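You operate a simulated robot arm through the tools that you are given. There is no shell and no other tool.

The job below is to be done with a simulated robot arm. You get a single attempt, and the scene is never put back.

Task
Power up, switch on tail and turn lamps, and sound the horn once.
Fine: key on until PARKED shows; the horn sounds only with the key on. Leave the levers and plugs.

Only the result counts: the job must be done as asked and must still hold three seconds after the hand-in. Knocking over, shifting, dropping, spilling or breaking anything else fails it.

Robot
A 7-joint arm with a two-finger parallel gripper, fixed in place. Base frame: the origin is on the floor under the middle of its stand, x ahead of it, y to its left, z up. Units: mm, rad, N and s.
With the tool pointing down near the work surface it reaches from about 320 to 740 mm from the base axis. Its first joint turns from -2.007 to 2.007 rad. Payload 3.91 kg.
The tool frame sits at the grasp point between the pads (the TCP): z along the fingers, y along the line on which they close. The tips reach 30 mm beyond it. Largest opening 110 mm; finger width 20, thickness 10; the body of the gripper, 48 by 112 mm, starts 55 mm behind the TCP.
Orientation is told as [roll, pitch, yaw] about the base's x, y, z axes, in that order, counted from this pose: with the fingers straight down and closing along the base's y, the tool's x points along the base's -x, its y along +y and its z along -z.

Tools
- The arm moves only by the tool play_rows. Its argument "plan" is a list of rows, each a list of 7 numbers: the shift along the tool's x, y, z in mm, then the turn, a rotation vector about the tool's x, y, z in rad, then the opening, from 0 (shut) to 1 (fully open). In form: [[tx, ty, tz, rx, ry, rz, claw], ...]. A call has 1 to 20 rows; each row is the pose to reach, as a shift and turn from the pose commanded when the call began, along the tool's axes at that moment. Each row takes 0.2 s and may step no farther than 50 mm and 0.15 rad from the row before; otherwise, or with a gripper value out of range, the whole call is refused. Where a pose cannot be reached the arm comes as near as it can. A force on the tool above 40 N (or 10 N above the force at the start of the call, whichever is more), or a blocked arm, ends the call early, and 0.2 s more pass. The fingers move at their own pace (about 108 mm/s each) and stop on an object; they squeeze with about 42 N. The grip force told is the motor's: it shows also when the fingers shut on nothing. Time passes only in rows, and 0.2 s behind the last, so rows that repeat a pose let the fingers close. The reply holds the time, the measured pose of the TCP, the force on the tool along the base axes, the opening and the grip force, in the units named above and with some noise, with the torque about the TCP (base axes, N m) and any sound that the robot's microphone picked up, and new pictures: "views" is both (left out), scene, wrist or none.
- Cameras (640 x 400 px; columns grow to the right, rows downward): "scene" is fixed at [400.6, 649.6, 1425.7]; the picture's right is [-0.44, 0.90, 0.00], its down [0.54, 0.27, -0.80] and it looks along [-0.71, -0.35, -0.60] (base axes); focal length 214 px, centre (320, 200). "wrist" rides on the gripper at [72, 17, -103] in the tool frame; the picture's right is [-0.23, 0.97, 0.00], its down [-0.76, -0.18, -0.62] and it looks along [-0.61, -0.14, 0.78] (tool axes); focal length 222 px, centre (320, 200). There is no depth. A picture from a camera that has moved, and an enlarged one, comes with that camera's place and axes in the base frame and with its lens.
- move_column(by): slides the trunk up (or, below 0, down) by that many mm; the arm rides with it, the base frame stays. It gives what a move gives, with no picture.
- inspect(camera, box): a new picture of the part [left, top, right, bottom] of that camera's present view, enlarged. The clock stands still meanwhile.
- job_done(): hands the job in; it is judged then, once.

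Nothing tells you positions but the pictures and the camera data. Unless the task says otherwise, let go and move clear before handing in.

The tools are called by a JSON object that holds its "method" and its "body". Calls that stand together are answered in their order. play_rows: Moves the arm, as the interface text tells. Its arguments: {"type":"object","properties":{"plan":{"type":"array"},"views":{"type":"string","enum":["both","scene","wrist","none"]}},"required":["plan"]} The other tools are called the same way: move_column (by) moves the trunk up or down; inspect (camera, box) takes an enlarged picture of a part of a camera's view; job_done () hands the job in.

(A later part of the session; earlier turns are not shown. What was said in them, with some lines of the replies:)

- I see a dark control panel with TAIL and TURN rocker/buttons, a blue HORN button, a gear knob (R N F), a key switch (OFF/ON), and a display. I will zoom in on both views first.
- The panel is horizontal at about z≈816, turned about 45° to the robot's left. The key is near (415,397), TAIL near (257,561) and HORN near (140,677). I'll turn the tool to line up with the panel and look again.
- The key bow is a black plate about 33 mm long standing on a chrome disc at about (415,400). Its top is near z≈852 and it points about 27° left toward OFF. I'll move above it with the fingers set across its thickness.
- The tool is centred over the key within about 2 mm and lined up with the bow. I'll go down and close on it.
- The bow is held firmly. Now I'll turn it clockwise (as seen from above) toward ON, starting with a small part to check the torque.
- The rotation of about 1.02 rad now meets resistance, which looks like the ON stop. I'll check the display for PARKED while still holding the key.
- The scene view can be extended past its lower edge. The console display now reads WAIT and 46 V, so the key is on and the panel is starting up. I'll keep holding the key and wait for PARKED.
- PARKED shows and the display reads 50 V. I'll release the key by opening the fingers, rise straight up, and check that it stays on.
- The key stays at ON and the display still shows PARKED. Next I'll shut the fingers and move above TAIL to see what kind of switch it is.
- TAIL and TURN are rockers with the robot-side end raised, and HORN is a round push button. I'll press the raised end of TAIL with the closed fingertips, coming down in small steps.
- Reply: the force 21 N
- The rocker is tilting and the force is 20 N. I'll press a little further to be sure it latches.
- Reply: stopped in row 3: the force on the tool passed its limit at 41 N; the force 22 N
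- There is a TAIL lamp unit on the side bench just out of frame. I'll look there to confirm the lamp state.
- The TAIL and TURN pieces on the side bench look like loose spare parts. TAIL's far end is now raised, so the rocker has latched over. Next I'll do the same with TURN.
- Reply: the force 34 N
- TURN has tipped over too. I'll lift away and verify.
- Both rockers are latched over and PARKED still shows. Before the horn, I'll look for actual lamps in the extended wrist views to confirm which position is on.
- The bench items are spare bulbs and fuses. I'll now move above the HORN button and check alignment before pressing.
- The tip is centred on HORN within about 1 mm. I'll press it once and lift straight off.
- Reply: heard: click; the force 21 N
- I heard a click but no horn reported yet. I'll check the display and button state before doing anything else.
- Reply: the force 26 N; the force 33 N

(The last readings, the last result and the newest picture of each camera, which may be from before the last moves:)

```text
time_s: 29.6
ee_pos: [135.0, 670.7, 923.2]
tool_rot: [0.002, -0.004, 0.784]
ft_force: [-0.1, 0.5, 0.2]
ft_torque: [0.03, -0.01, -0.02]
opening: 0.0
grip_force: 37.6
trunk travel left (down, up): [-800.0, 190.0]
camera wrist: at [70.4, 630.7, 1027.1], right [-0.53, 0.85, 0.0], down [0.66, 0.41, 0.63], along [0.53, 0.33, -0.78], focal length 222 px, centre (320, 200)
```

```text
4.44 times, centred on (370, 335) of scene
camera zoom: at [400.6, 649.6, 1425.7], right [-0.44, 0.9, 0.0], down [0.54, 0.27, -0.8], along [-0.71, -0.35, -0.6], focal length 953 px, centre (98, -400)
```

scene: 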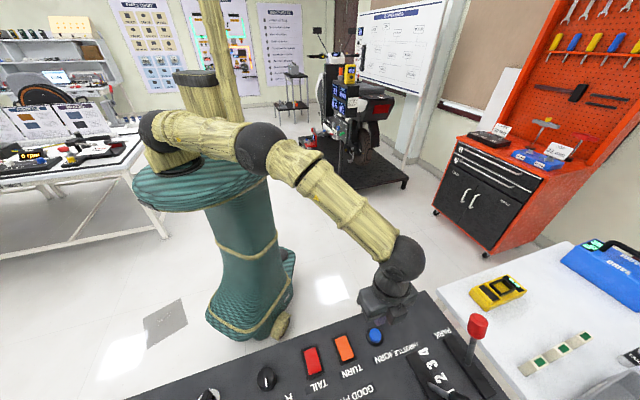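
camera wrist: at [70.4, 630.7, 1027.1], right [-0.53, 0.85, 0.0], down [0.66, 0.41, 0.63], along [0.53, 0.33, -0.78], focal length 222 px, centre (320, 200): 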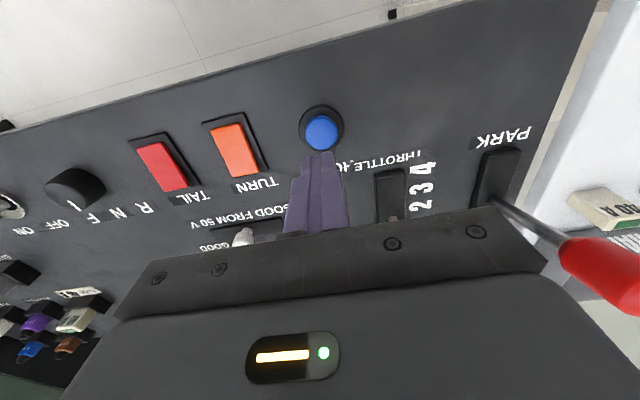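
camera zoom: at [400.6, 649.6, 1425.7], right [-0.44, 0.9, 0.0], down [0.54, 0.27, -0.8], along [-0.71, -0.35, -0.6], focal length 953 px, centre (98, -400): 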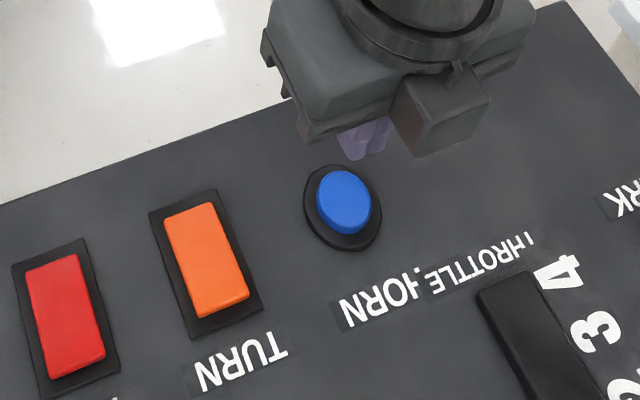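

Only a click was reported, so I want firm evidence on the horn and lamps. I'll rise clear and look around the far side of the panel for the lamps and horn.

{"method": "play_rows", "body": {"plan": [[0, 0, -45, 0, 0, 0.138, 0.0], [0, 0, -90, 0, 0, 0.277, 0.0], [0, 0, -135, 0, 0, 0.415, 0.0], [7, -31, -146, 0, 0, 0.554, 0.0], [15, -62, -156, 0, 0, 0.692, 0.0], [22, -93, -166, 0, 0, 0.831, 0.0], [30, -124, -176, 0, 0, 0.969, 0.0], [38, -154, -186, 0, 0, 1.108, 0.0], [45, -185, -196, 0, 0, 1.246, 0.0], [53, -215, -207, 0, 0, 1.385, 0.0], [53, -215, -207, 0, 0, 1.385, 0.0]]}}

{"method": "inspect", "body": {"camera": "wrist", "box": [638, 0, 640, 400]}}

{"method": "inspect", "body": {"camera": "wrist", "box": [0, 0, 2, 400]}}

```text
time_s: 32.0
ee_pos: [249.3, 480.5, 1127.5]
tool_rot: [0.005, 0.001, -0.601]
ft_force: [0.0, 0.7, -0.1]
ft_torque: [-0.05, 0.03, 0.0]
opening: 0.0
grip_force: 37.9
trunk travel left (down, up): [-800.0, 190.0]
camera wrist: at [197.1, 535.0, 1231.4], right [0.74, 0.67, 0.01], down [0.53, -0.58, 0.62], along [0.42, -0.46, -0.78], focal length 222 px, centre (320, 200)
```

scene: 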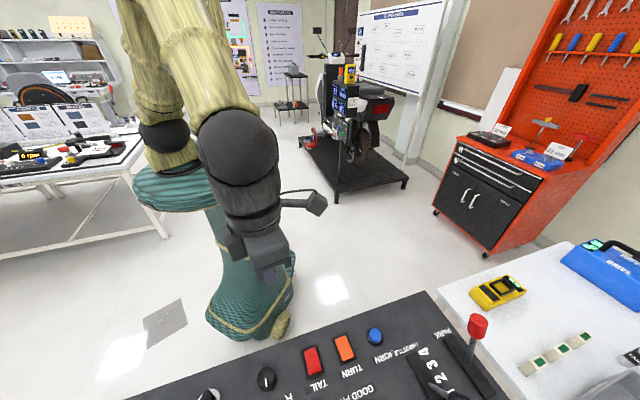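
wrist: 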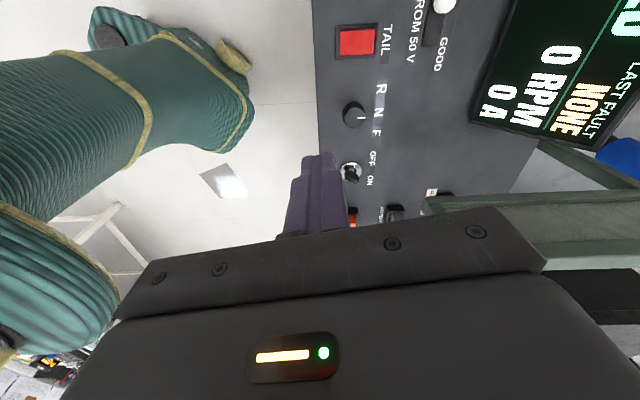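

```text
1.00 times, centred on (639, 200) of wrist (not enlarged: the box is as wide or as high as the picture)
camera zoom: at [197.1, 535.0, 1231.4], right [0.74, 0.67, 0.01], down [0.53, -0.58, 0.62], along [0.42, -0.46, -0.78], focal length 222 px, centre (1, 200)
```

zoom: 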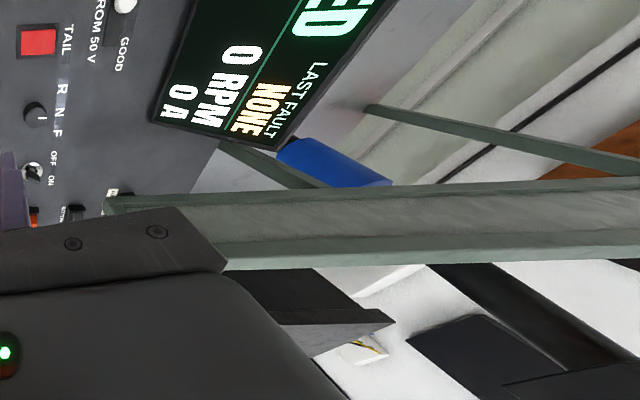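

```text
1.00 times, centred on (1, 200) of wrist (not enlarged: the box is as wide or as high as the picture)
camera zoom: at [197.1, 535.0, 1231.4], right [0.74, 0.67, 0.01], down [0.53, -0.58, 0.62], along [0.42, -0.46, -0.78], focal length 222 px, centre (639, 200)
```

zoom: 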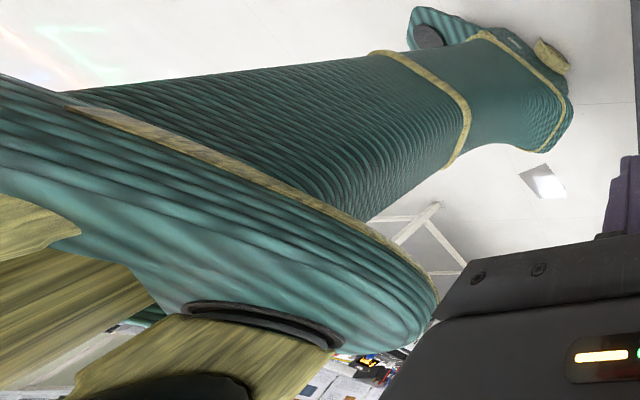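

The display says LAST FAULT NONE. There is a green frame with equipment behind the panel, so I'll tilt the camera outward to look for lamps there.

{"method": "play_rows", "body": {"plan": [[0, 0, -10, -0.14, 0, 0, 0.0], [0, 0, -20, -0.28, 0, 0, 0.0], [0, 0, -30, -0.42, 0, 0, 0.0], [0, 0, -30, -0.56, 0, 0, 0.0], [0, 0, -30, -0.7, 0, 0, 0.0], [0, 0, -30, -0.7, 0, 0, 0.0]], "views": "wrist"}}

{"method": "inspect", "body": {"camera": "wrist", "box": [638, 0, 640, 400]}}

{"method": "inspect", "body": {"camera": "wrist", "box": [0, 0, 640, 2]}}

```text
time_s: 33.4
ee_pos: [248.4, 481.4, 1158.9]
tool_rot: [0.707, 0.001, -0.598]
ft_force: [-0.7, 0.4, 0.0]
ft_torque: [-0.02, 0.01, 0.02]
opening: 0.0
grip_force: 38.0
trunk travel left (down, up): [-800.0, 190.0]
camera wrist: at [157.1, 477.1, 1249.4], right [0.61, 0.48, 0.63], down [0.32, -0.88, 0.36], along [0.73, -0.01, -0.69], focal length 222 px, centre (320, 200)
```

wrist: 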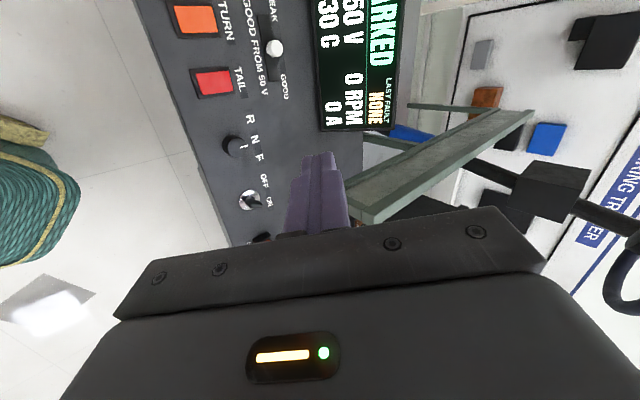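

```text
1.00 times, centred on (639, 200) of wrist (not enlarged: the box is as wide or as high as the picture)
camera zoom: at [157.1, 477.1, 1249.4], right [0.61, 0.48, 0.63], down [0.32, -0.88, 0.36], along [0.73, -0.01, -0.69], focal length 222 px, centre (1, 200)
```

zoom: 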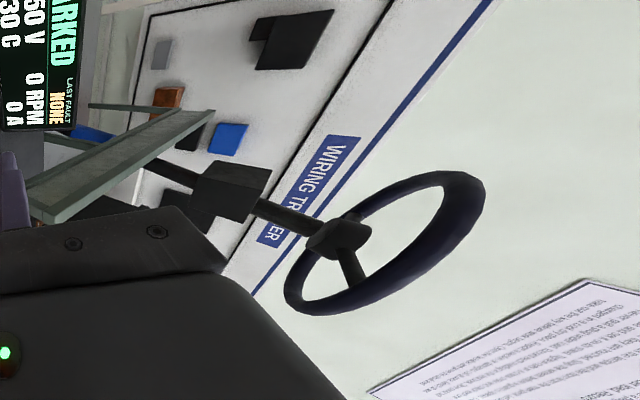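

```text
1.00 times, centred on (320, 1) of wrist (not enlarged: the box is as wide or as high as the picture)
camera zoom: at [157.1, 477.1, 1249.4], right [0.61, 0.48, 0.63], down [0.32, -0.88, 0.36], along [0.73, -0.01, -0.69], focal length 222 px, centre (320, 399)
```

zoom: 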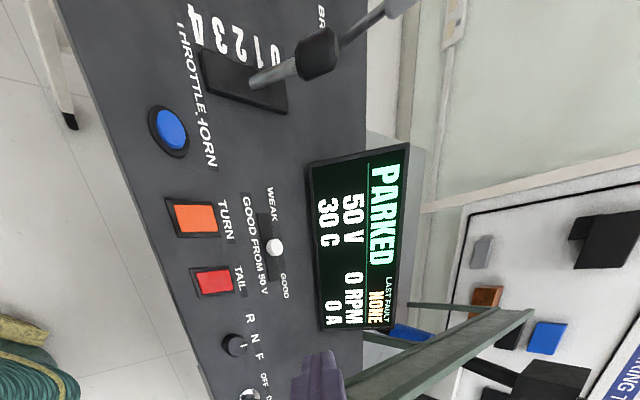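

PARKED and LAST FAULT NONE are clearly readable now. I'll slide over to the right half of the panel to look for lamps and the horn.

{"method": "play_rows", "body": {"plan": [[-37, -19, -16, 0, 0, 0, 0.0], [-74, -38, -32, 0, 0, 0, 0.0], [-112, -57, -48, 0, 0, 0, 0.0], [-149, -76, -64, 0, 0, 0, 0.0], [-186, -95, -80, 0, 0, 0, 0.0], [-223, -114, -96, 0, 0, 0, 0.0], [-223, -114, -96, 0, 0, 0, 0.0]], "views": "wrist"}}

{"method": "inspect", "body": {"camera": "wrist", "box": [638, 0, 640, 400]}}

{"method": "inspect", "body": {"camera": "wrist", "box": [0, 0, 640, 2]}}

{"method": "inspect", "body": {"camera": "scene", "box": [0, 398, 640, 400]}}

```text
time_s: 35.0
ee_pos: [361.1, 242.2, 1163.4]
tool_rot: [0.704, 0.002, -0.599]
ft_force: [-0.2, -0.1, 0.7]
ft_torque: [0.01, 0.0, -0.01]
opening: 0.1
grip_force: 37.6
out of reach, approached as far as the arm can: row 5, 6, 7
trunk travel left (down, up): [-800.0, 190.0]
camera wrist: at [270.5, 237.1, 1253.8], right [0.61, 0.48, 0.63], down [0.33, -0.88, 0.36], along [0.72, -0.01, -0.69], focal length 222 px, centre (320, 200)
```

wrist: 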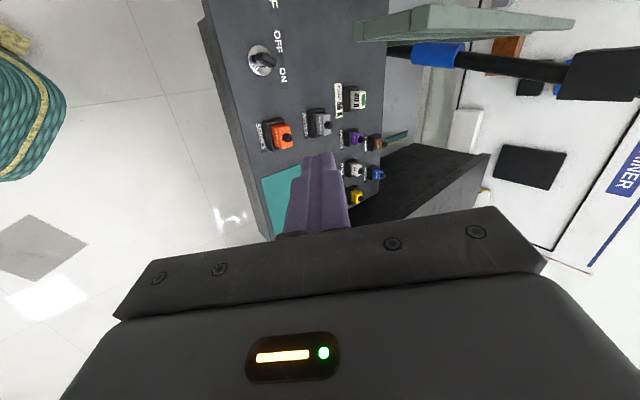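

```text
1.00 times, centred on (639, 200) of wrist (not enlarged: the box is as wide or as high as the picture)
camera zoom: at [270.5, 237.1, 1253.8], right [0.61, 0.48, 0.63], down [0.33, -0.88, 0.36], along [0.72, -0.01, -0.69], focal length 222 px, centre (1, 200)
```

zoom: 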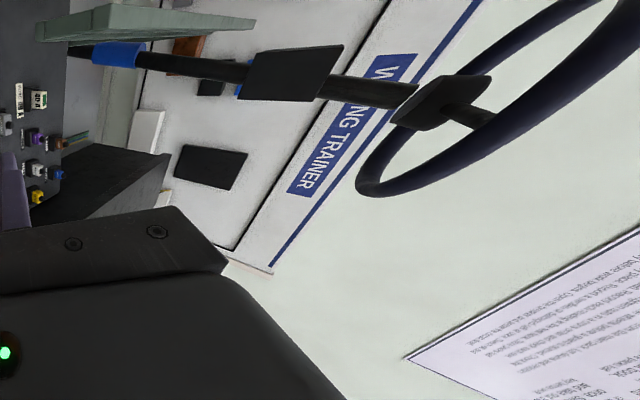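

```text
1.00 times, centred on (320, 1) of wrist (not enlarged: the box is as wide or as high as the picture)
camera zoom: at [270.5, 237.1, 1253.8], right [0.61, 0.48, 0.63], down [0.33, -0.88, 0.36], along [0.72, -0.01, -0.69], focal length 222 px, centre (320, 399)
```

zoom: 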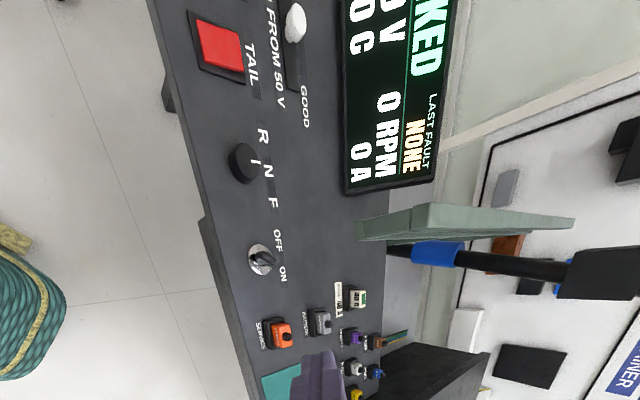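

```text
1.00 times, centred on (320, 399) of scene (not enlarged: the box is as wide or as high as the picture)
camera zoom: at [400.6, 649.6, 1425.7], right [-0.44, 0.9, 0.0], down [0.54, 0.27, -0.8], along [-0.71, -0.35, -0.6], focal length 214 px, centre (320, 1)
```

zoom: 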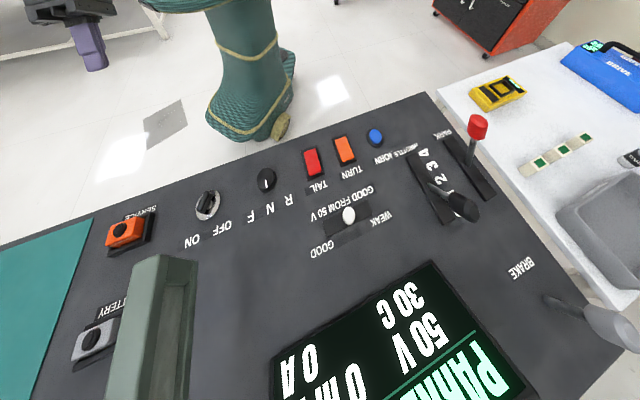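

{"method": "inspect", "body": {"camera": "wrist", "box": [330, 60, 490, 200]}}

{"method": "inspect", "body": {"camera": "wrist", "box": [340, 0, 640, 120]}}

{"method": "inspect", "body": {"camera": "wrist", "box": [240, 80, 390, 210]}}

```text
2.86 times, centred on (410, 130) of wrist
camera zoom: at [270.5, 237.1, 1253.8], right [0.61, 0.48, 0.63], down [0.33, -0.88, 0.36], along [0.72, -0.01, -0.69], focal length 635 px, centre (63, 400)
```

zoom: 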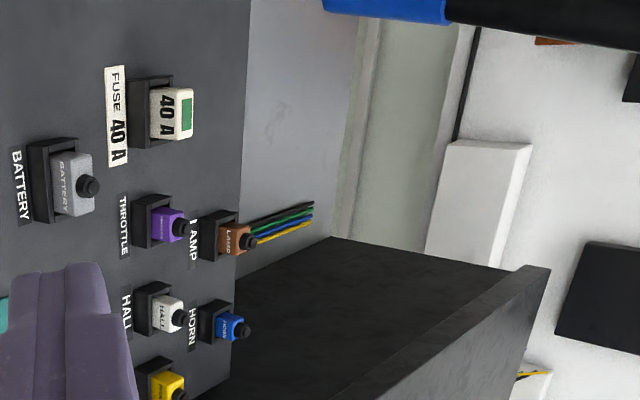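

```text
2.13 times, centred on (490, 60) of wrist
camera zoom: at [270.5, 237.1, 1253.8], right [0.61, 0.48, 0.63], down [0.33, -0.88, 0.36], along [0.72, -0.01, -0.69], focal length 474 px, centre (-43, 499)
```

zoom: 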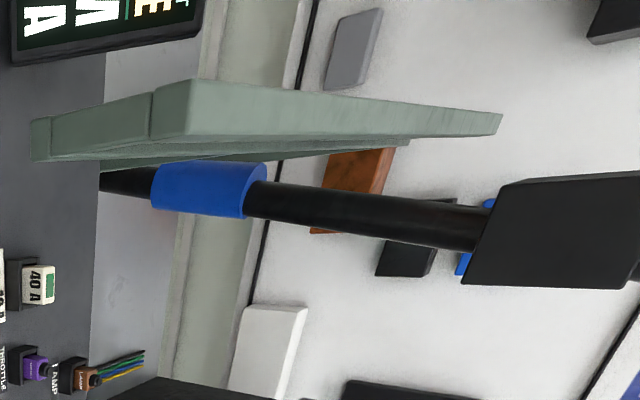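

```text
3.08 times, centred on (315, 145) of wrist
camera zoom: at [270.5, 237.1, 1253.8], right [0.61, 0.48, 0.63], down [0.33, -0.88, 0.36], along [0.72, -0.01, -0.69], focal length 684 px, centre (335, 369)
```

zoom: 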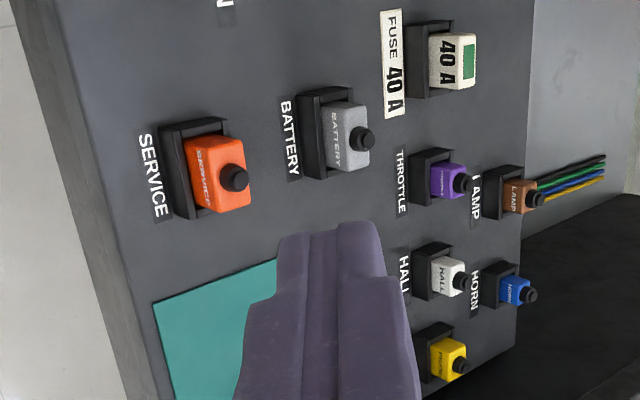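

The LAMP and HORN plugs are both seated. I'll move out over the panel a bit to see where the LAMP wires lead.

{"method": "play_rows", "body": {"plan": [[6, 34, 28, 0, 0, 0, 0.0], [12, 68, 57, 0, 0, 0, 0.0], [18, 102, 86, 0, 0, 0, 0.0], [24, 136, 114, 0, 0, 0, 0.0], [24, 136, 114, 0, 0, 0, 0.0]], "views": "wrist"}}

{"method": "inspect", "body": {"camera": "wrist", "box": [638, 0, 640, 400]}}

{"method": "inspect", "body": {"camera": "wrist", "box": [0, 0, 640, 2]}}

```text
time_s: 36.2
ee_pos: [440.8, 404.3, 1164.2]
tool_rot: [0.706, 0.0, -0.598]
ft_force: [0.0, -0.2, -0.2]
ft_torque: [0.04, 0.03, 0.03]
opening: 0.1
grip_force: 37.7
trunk travel left (down, up): [-800.0, 190.0]
camera wrist: at [349.4, 398.8, 1254.6], right [0.61, 0.48, 0.63], down [0.33, -0.88, 0.36], along [0.73, -0.01, -0.69], focal length 222 px, centre (320, 200)
```

wrist: 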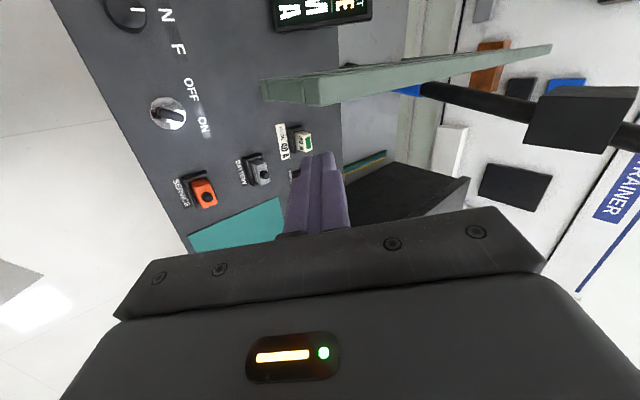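

```text
1.00 times, centred on (639, 200) of wrist (not enlarged: the box is as wide or as high as the picture)
camera zoom: at [349.4, 398.8, 1254.6], right [0.61, 0.48, 0.63], down [0.33, -0.88, 0.36], along [0.73, -0.01, -0.69], focal length 222 px, centre (1, 200)
```

zoom: 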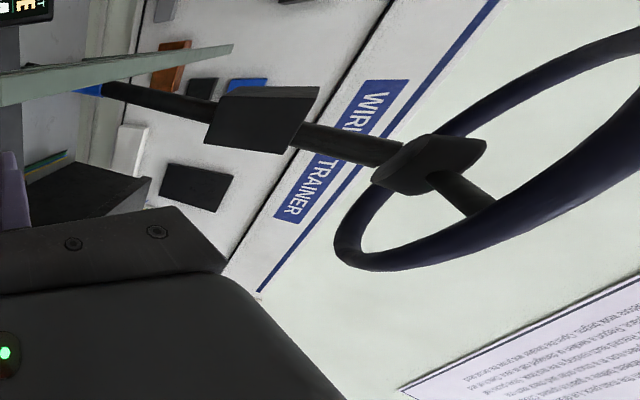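

```text
1.00 times, centred on (320, 1) of wrist (not enlarged: the box is as wide or as high as the picture)
camera zoom: at [349.4, 398.8, 1254.6], right [0.61, 0.48, 0.63], down [0.33, -0.88, 0.36], along [0.73, -0.01, -0.69], focal length 222 px, centre (320, 399)
```

zoom: 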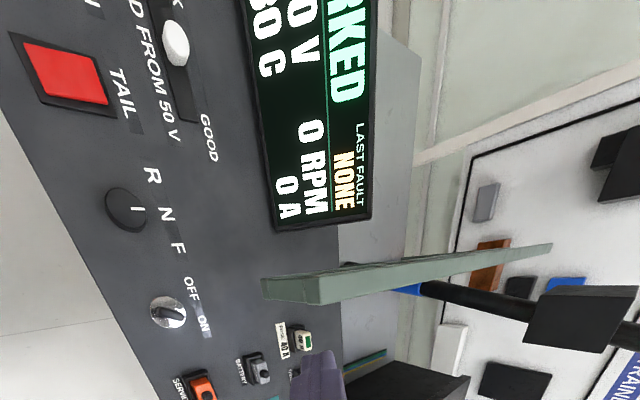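

{"method": "play_rows", "body": {"plan": [[6, -17, -14, 0.14, 0, 0, 0.0], [13, -34, -29, 0.28, 0, 0, 0.0], [19, -51, -43, 0.42, 0, 0, 0.0], [25, -69, -58, 0.56, 0, 0, 0.0], [32, -86, -72, 0.7, 0, 0, 0.0], [32, -86, -72, 0.7, 0, 0, 0.0]], "views": "none"}}

{"method": "play_rows", "body": {"plan": [[0, 0, 0, 0, -0.14, 0, 0.0], [0, 0, 0, 0, -0.28, 0, 0.0], [0, 0, 0, 0, -0.42, 0, 0.0], [0, 0, 0, 0, -0.56, 0, 0.0], [0, 0, 0, 0, -0.7, 0, 0.0], [0, 0, 0, 0, -0.7, 0, 0.0]], "views": "wrist"}}

{"method": "inspect", "body": {"camera": "wrist", "box": [638, 0, 640, 400]}}

{"method": "inspect", "body": {"camera": "wrist", "box": [0, 0, 640, 2]}}

```text
time_s: 37.6
ee_pos: [349.8, 326.3, 1163.1]
tool_rot: [0.006, 0.002, -0.6]
ft_force: [-0.1, 0.5, 0.4]
ft_torque: [0.0, -0.01, -0.01]
opening: 0.0
grip_force: 37.5
trunk travel left (down, up): [-800.0, 190.0]
```

```text
time_s: 39.0
ee_pos: [351.6, 326.4, 1164.7]
tool_rot: [0.009, -0.7, -0.606]
ft_force: [-0.3, 0.3, -0.3]
ft_torque: [0.01, 0.0, -0.01]
opening: 0.0
grip_force: 37.8
trunk travel left (down, up): [-800.0, 190.0]
camera wrist: at [259.5, 408.5, 1197.2], right [0.69, 0.7, 0.15], down [0.05, -0.25, 0.97], along [0.72, -0.66, -0.21], focal length 222 px, centre (320, 200)
```

wrist: 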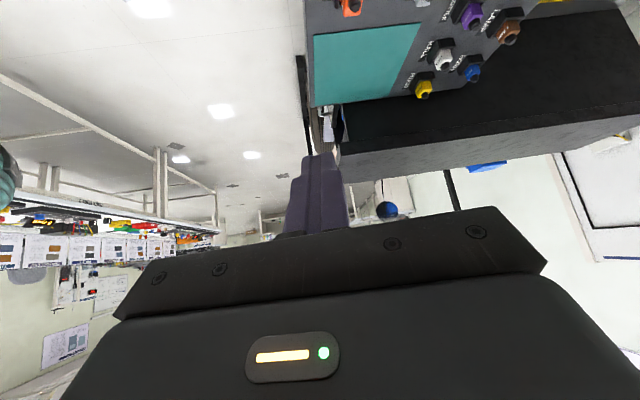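

```text
1.00 times, centred on (639, 200) of wrist (not enlarged: the box is as wide or as high as the picture)
camera zoom: at [259.5, 408.5, 1197.2], right [0.69, 0.7, 0.15], down [0.05, -0.25, 0.97], along [0.72, -0.66, -0.21], focal length 222 px, centre (1, 200)
```

zoom: 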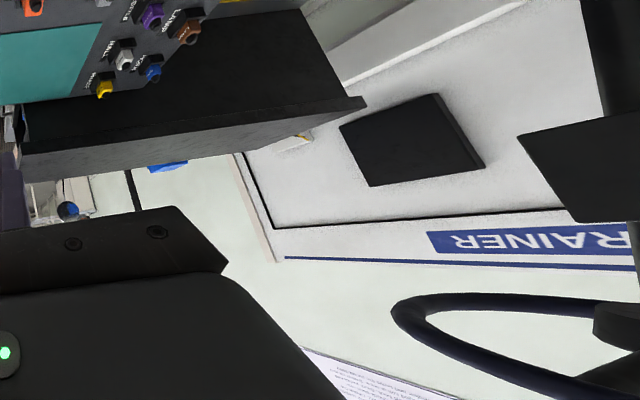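

```text
1.00 times, centred on (320, 1) of wrist (not enlarged: the box is as wide or as high as the picture)
camera zoom: at [259.5, 408.5, 1197.2], right [0.69, 0.7, 0.15], down [0.05, -0.25, 0.97], along [0.72, -0.66, -0.21], focal length 222 px, centre (320, 399)
```

zoom: 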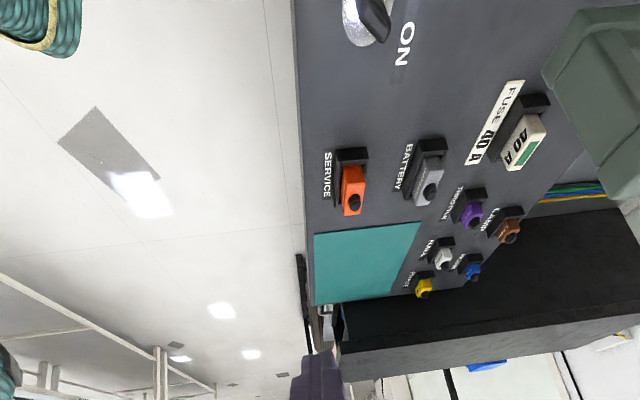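

{"method": "inspect", "body": {"camera": "wrist", "box": [290, 40, 390, 160]}}

{"method": "inspect", "body": {"camera": "wrist", "box": [400, 100, 640, 250]}}

{"method": "inspect", "body": {"camera": "wrist", "box": [380, 0, 560, 110]}}

```text
3.33 times, centred on (340, 100) of wrist
camera zoom: at [259.5, 408.5, 1197.2], right [0.69, 0.7, 0.15], down [0.05, -0.25, 0.97], along [0.72, -0.66, -0.21], focal length 740 px, centre (253, 533)
```

zoom: 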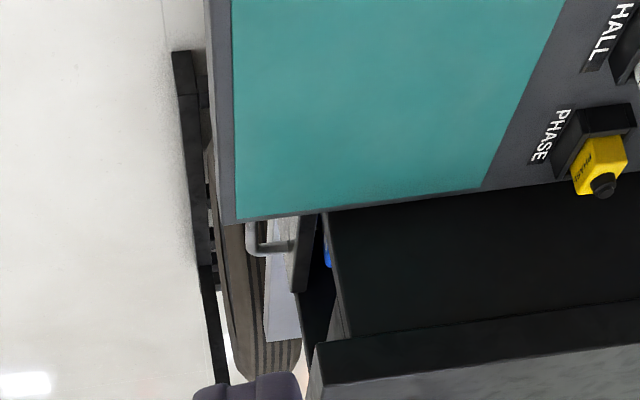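

```text
2.67 times, centred on (520, 175) of wrist
camera zoom: at [259.5, 408.5, 1197.2], right [0.69, 0.7, 0.15], down [0.05, -0.25, 0.97], along [0.72, -0.66, -0.21], focal length 592 px, centre (-213, 267)
```

zoom: 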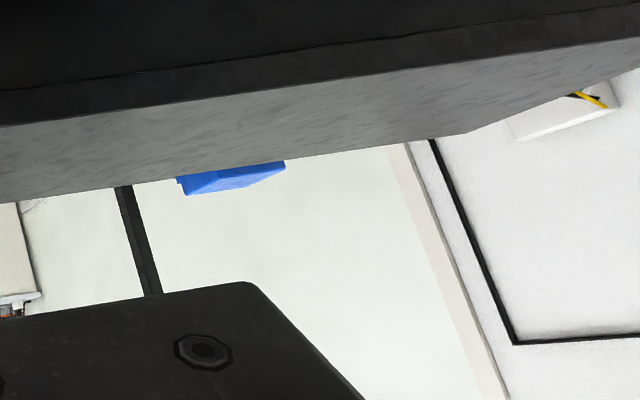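

```text
3.56 times, centred on (470, 55) of wrist
camera zoom: at [259.5, 408.5, 1197.2], right [0.69, 0.7, 0.15], down [0.05, -0.25, 0.97], along [0.72, -0.66, -0.21], focal length 790 px, centre (-213, 716)
```

zoom: 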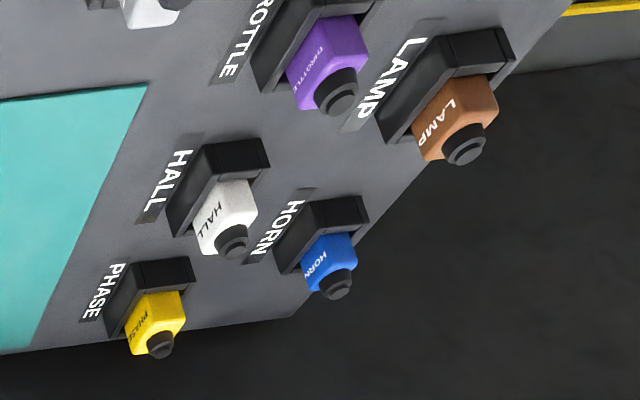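

The HORN and LAMP plugs are seated like the others. I'll swing round to the right end of the bench to see whether any lamps there are lit.

{"method": "play_rows", "body": {"plan": [[-28, -28, 27, 0, 0.117, 0, 0.0], [-57, -55, 54, 0, 0.233, 0, 0.0], [-85, -83, 81, 0, 0.35, 0, 0.0], [-113, -111, 108, 0, 0.467, 0, 0.0], [-142, -139, 136, 0, 0.583, 0, 0.0], [-170, -166, 163, 0, 0.7, 0, 0.0], [-170, -166, 163, 0, 0.7, 0, 0.0]], "views": "none"}}

{"method": "play_rows", "body": {"plan": [[-14, -13, 0, 0, 0, -0.145, 0.0], [-28, -26, 0, 0, 0, -0.29, 0.0], [-43, -39, 10, 0, 0, -0.436, 0.0], [-57, -52, 20, 0, 0, -0.58, 0.0], [-71, -65, 30, 0, 0, -0.727, 0.0], [-86, -78, 40, 0, 0, -0.87, 0.0], [-100, -91, 50, 0, 0, -1.018, 0.0], [-114, -103, 60, 0, 0, -1.16, 0.0], [-128, -116, 70, 0, 0, -1.309, 0.0], [-143, -129, 85, 0, 0, -1.45, 0.0], [-157, -142, 100, 0, 0, -1.6, 0.0], [-157, -142, 100, 0, 0, -1.6, 0.0]]}}

{"method": "inspect", "body": {"camera": "wrist", "box": [638, 0, 640, 400]}}

{"method": "inspect", "body": {"camera": "wrist", "box": [0, 0, 2, 400]}}

{"method": "inspect", "body": {"camera": "wrist", "box": [0, 0, 640, 2]}}

```text
time_s: 40.6
ee_pos: [450.6, 56.1, 1146.0]
tool_rot: [0.007, 0.004, -0.598]
ft_force: [-0.1, 0.0, 0.8]
ft_torque: [-0.01, 0.03, -0.03]
opening: 0.0
grip_force: 38.0
trunk travel left (down, up): [-800.0, 190.0]
```

```text
time_s: 43.2
ee_pos: [501.4, -149.0, 1046.1]
tool_rot: [0.002, -0.006, 1.001]
ft_force: [-0.8, 0.0, -0.4]
ft_torque: [-0.01, -0.02, 0.03]
opening: 0.0
grip_force: 37.1
trunk travel left (down, up): [-800.0, 190.0]
camera wrist: at [447.0, -201.9, 1150.6], right [-0.7, 0.72, 0.0], down [0.56, 0.54, 0.63], along [0.45, 0.44, -0.78], focal length 222 px, centre (320, 200)
```

scene: 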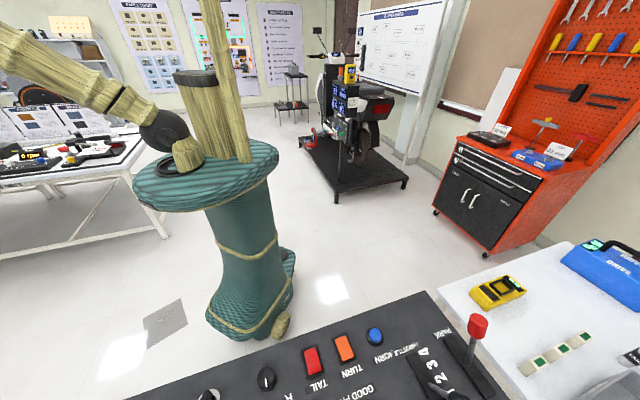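
wrist: 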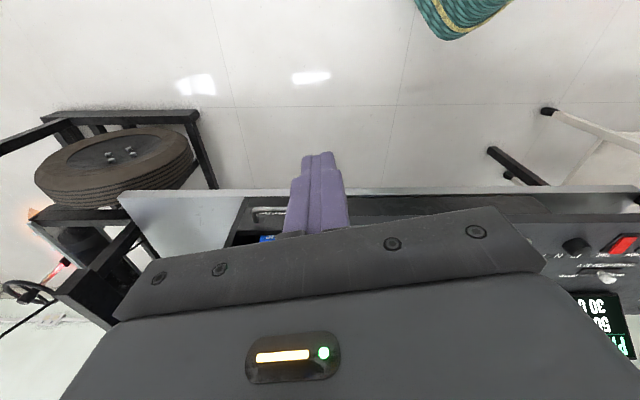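

```text
1.00 times, centred on (639, 200) of wrist (not enlarged: the box is as wide or as high as the picture)
camera zoom: at [447.0, -201.9, 1150.6], right [-0.7, 0.72, 0.0], down [0.56, 0.54, 0.63], along [0.45, 0.44, -0.78], focal length 222 px, centre (1, 200)
```

zoom: 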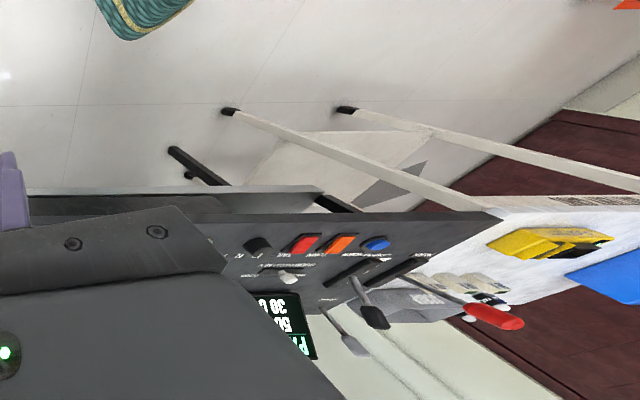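

```text
1.00 times, centred on (1, 200) of wrist (not enlarged: the box is as wide or as high as the picture)
camera zoom: at [447.0, -201.9, 1150.6], right [-0.7, 0.72, 0.0], down [0.56, 0.54, 0.63], along [0.45, 0.44, -0.78], focal length 222 px, centre (639, 200)
```

zoom: 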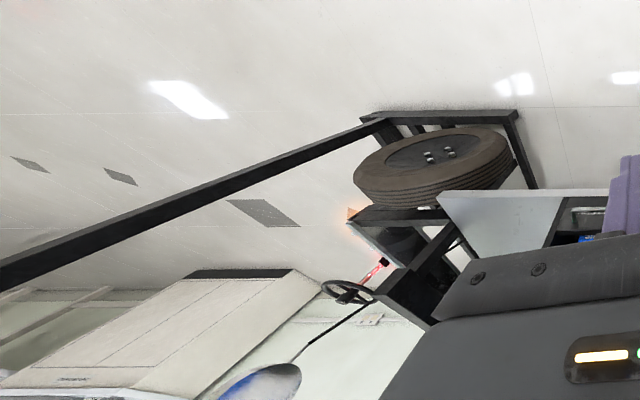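

```text
1.00 times, centred on (320, 1) of wrist (not enlarged: the box is as wide or as high as the picture)
camera zoom: at [447.0, -201.9, 1150.6], right [-0.7, 0.72, 0.0], down [0.56, 0.54, 0.63], along [0.45, 0.44, -0.78], focal length 222 px, centre (320, 399)
```

zoom: 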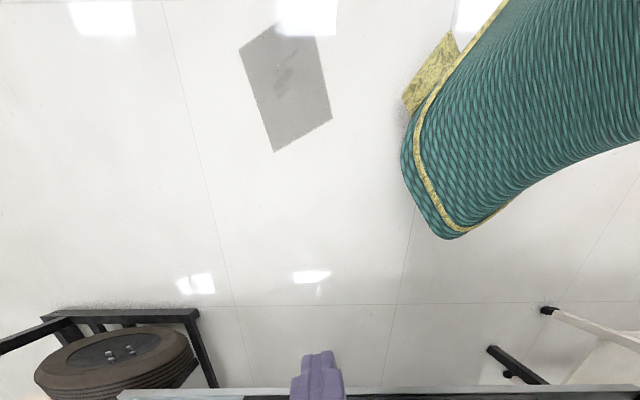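

There is the vehicle rig, with an orange and a red glow near the wheel. I'll zoom in there.

{"method": "inspect", "body": {"camera": "wrist", "box": [0, 180, 120, 320]}}

{"method": "inspect", "body": {"camera": "wrist", "box": [0, 195, 80, 245]}}

```text
2.86 times, centred on (60, 250) of wrist
camera zoom: at [447.0, -201.9, 1150.6], right [-0.7, 0.72, 0.0], down [0.56, 0.54, 0.63], along [0.45, 0.44, -0.78], focal length 635 px, centre (1063, 57)
```

zoom: 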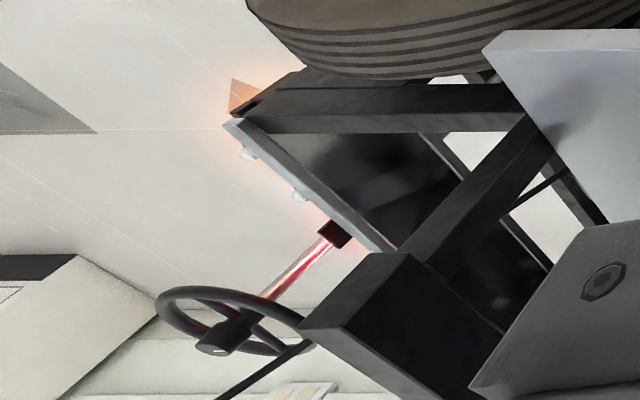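

```text
8.00 times, centred on (40, 220) of wrist
camera zoom: at [447.0, -201.9, 1150.6], right [-0.7, 0.72, 0.0], down [0.56, 0.54, 0.63], along [0.45, 0.44, -0.78], focal length 1777 px, centre (2560, 40)
```

zoom: 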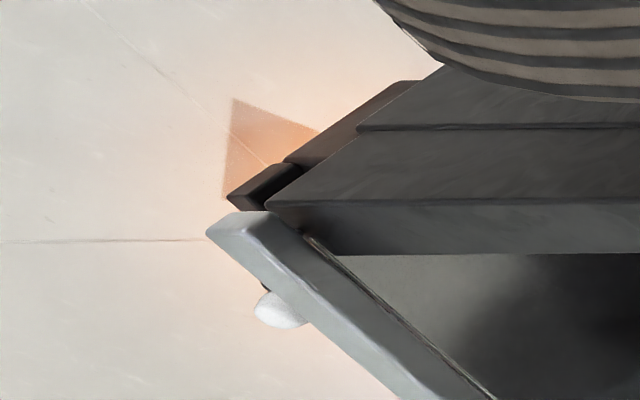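

The orange and red lamps on the rig are lit, so TAIL and TURN are on. The HORN button bottomed out once with the key on, giving a single click. I'll do one last check of the panel before handing in.

{"method": "inspect", "body": {"camera": "scene", "box": [0, 398, 640, 400]}}

{"method": "inspect", "body": {"camera": "scene", "box": [180, 280, 520, 400]}}

{"method": "inspect", "body": {"camera": "wrist", "box": [0, 180, 120, 320]}}

```text
1.00 times, centred on (320, 399) of scene (not enlarged: the box is as wide or as high as the picture)
camera zoom: at [400.6, 649.6, 1425.7], right [-0.44, 0.9, 0.0], down [0.54, 0.27, -0.8], along [-0.71, -0.35, -0.6], focal length 214 px, centre (320, 1)
```

zoom: 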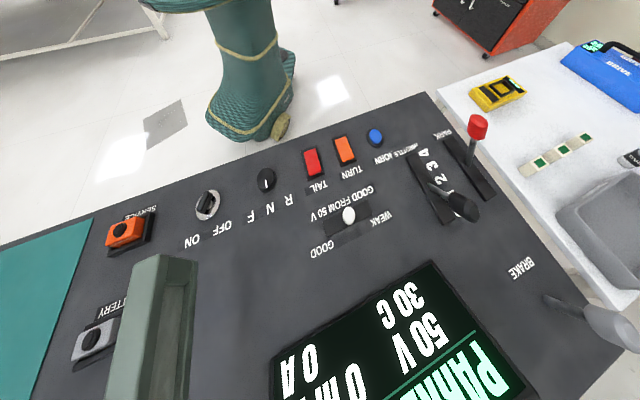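

```text
1.88 times, centred on (350, 340) of scene
camera zoom: at [400.6, 649.6, 1425.7], right [-0.44, 0.9, 0.0], down [0.54, 0.27, -0.8], along [-0.71, -0.35, -0.6], focal length 404 px, centre (264, -64)
```

zoom: 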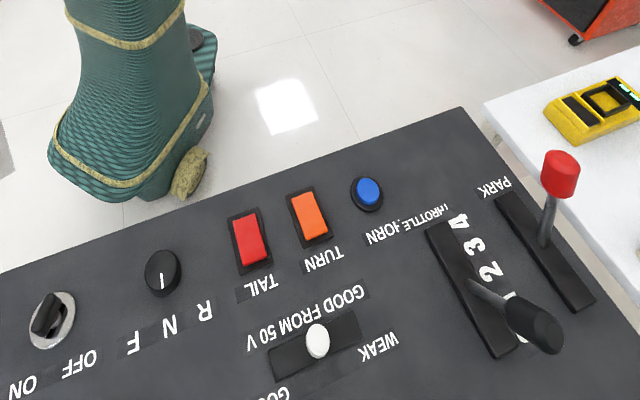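

```text
2.86 times, centred on (60, 250) of wrist
camera zoom: at [447.0, -201.9, 1150.6], right [-0.7, 0.72, 0.0], down [0.56, 0.54, 0.63], along [0.45, 0.44, -0.78], focal length 635 px, centre (1063, 57)
```

zoom: 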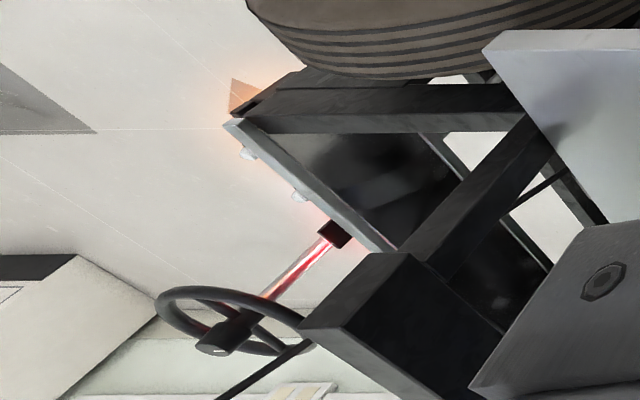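

{"method": "job_done", "body": {}}

```text
The job is handed in.
```

I finished all four steps and handed the job in, but I can't confirm the horn actually sounded.

- **Power:** I turned the key to ON and held it there. The display went from WAIT to PARKED at 50 V. The key stayed at ON after I let go, and PARKED still showed at the last check.
- **Lamps:** I pressed the TAIL and TURN rockers over, and both stayed that way. I could see red and orange light on the rig near the wheel. I didn't look there before switching, so I have no earlier view to compare.
- **Horn:** I pressed the HORN button once, fully down, with the key on and PARKED showing. The microphone reported only a click, not a horn. The HORN plug looked properly in and the display showed no fault. I didn't press again because you asked for one sounding, and a second press could have counted as two.

I didn't touch the levers, plugs or other controls. They looked unmoved when I checked before handing in, and the arm was clear of the panel.
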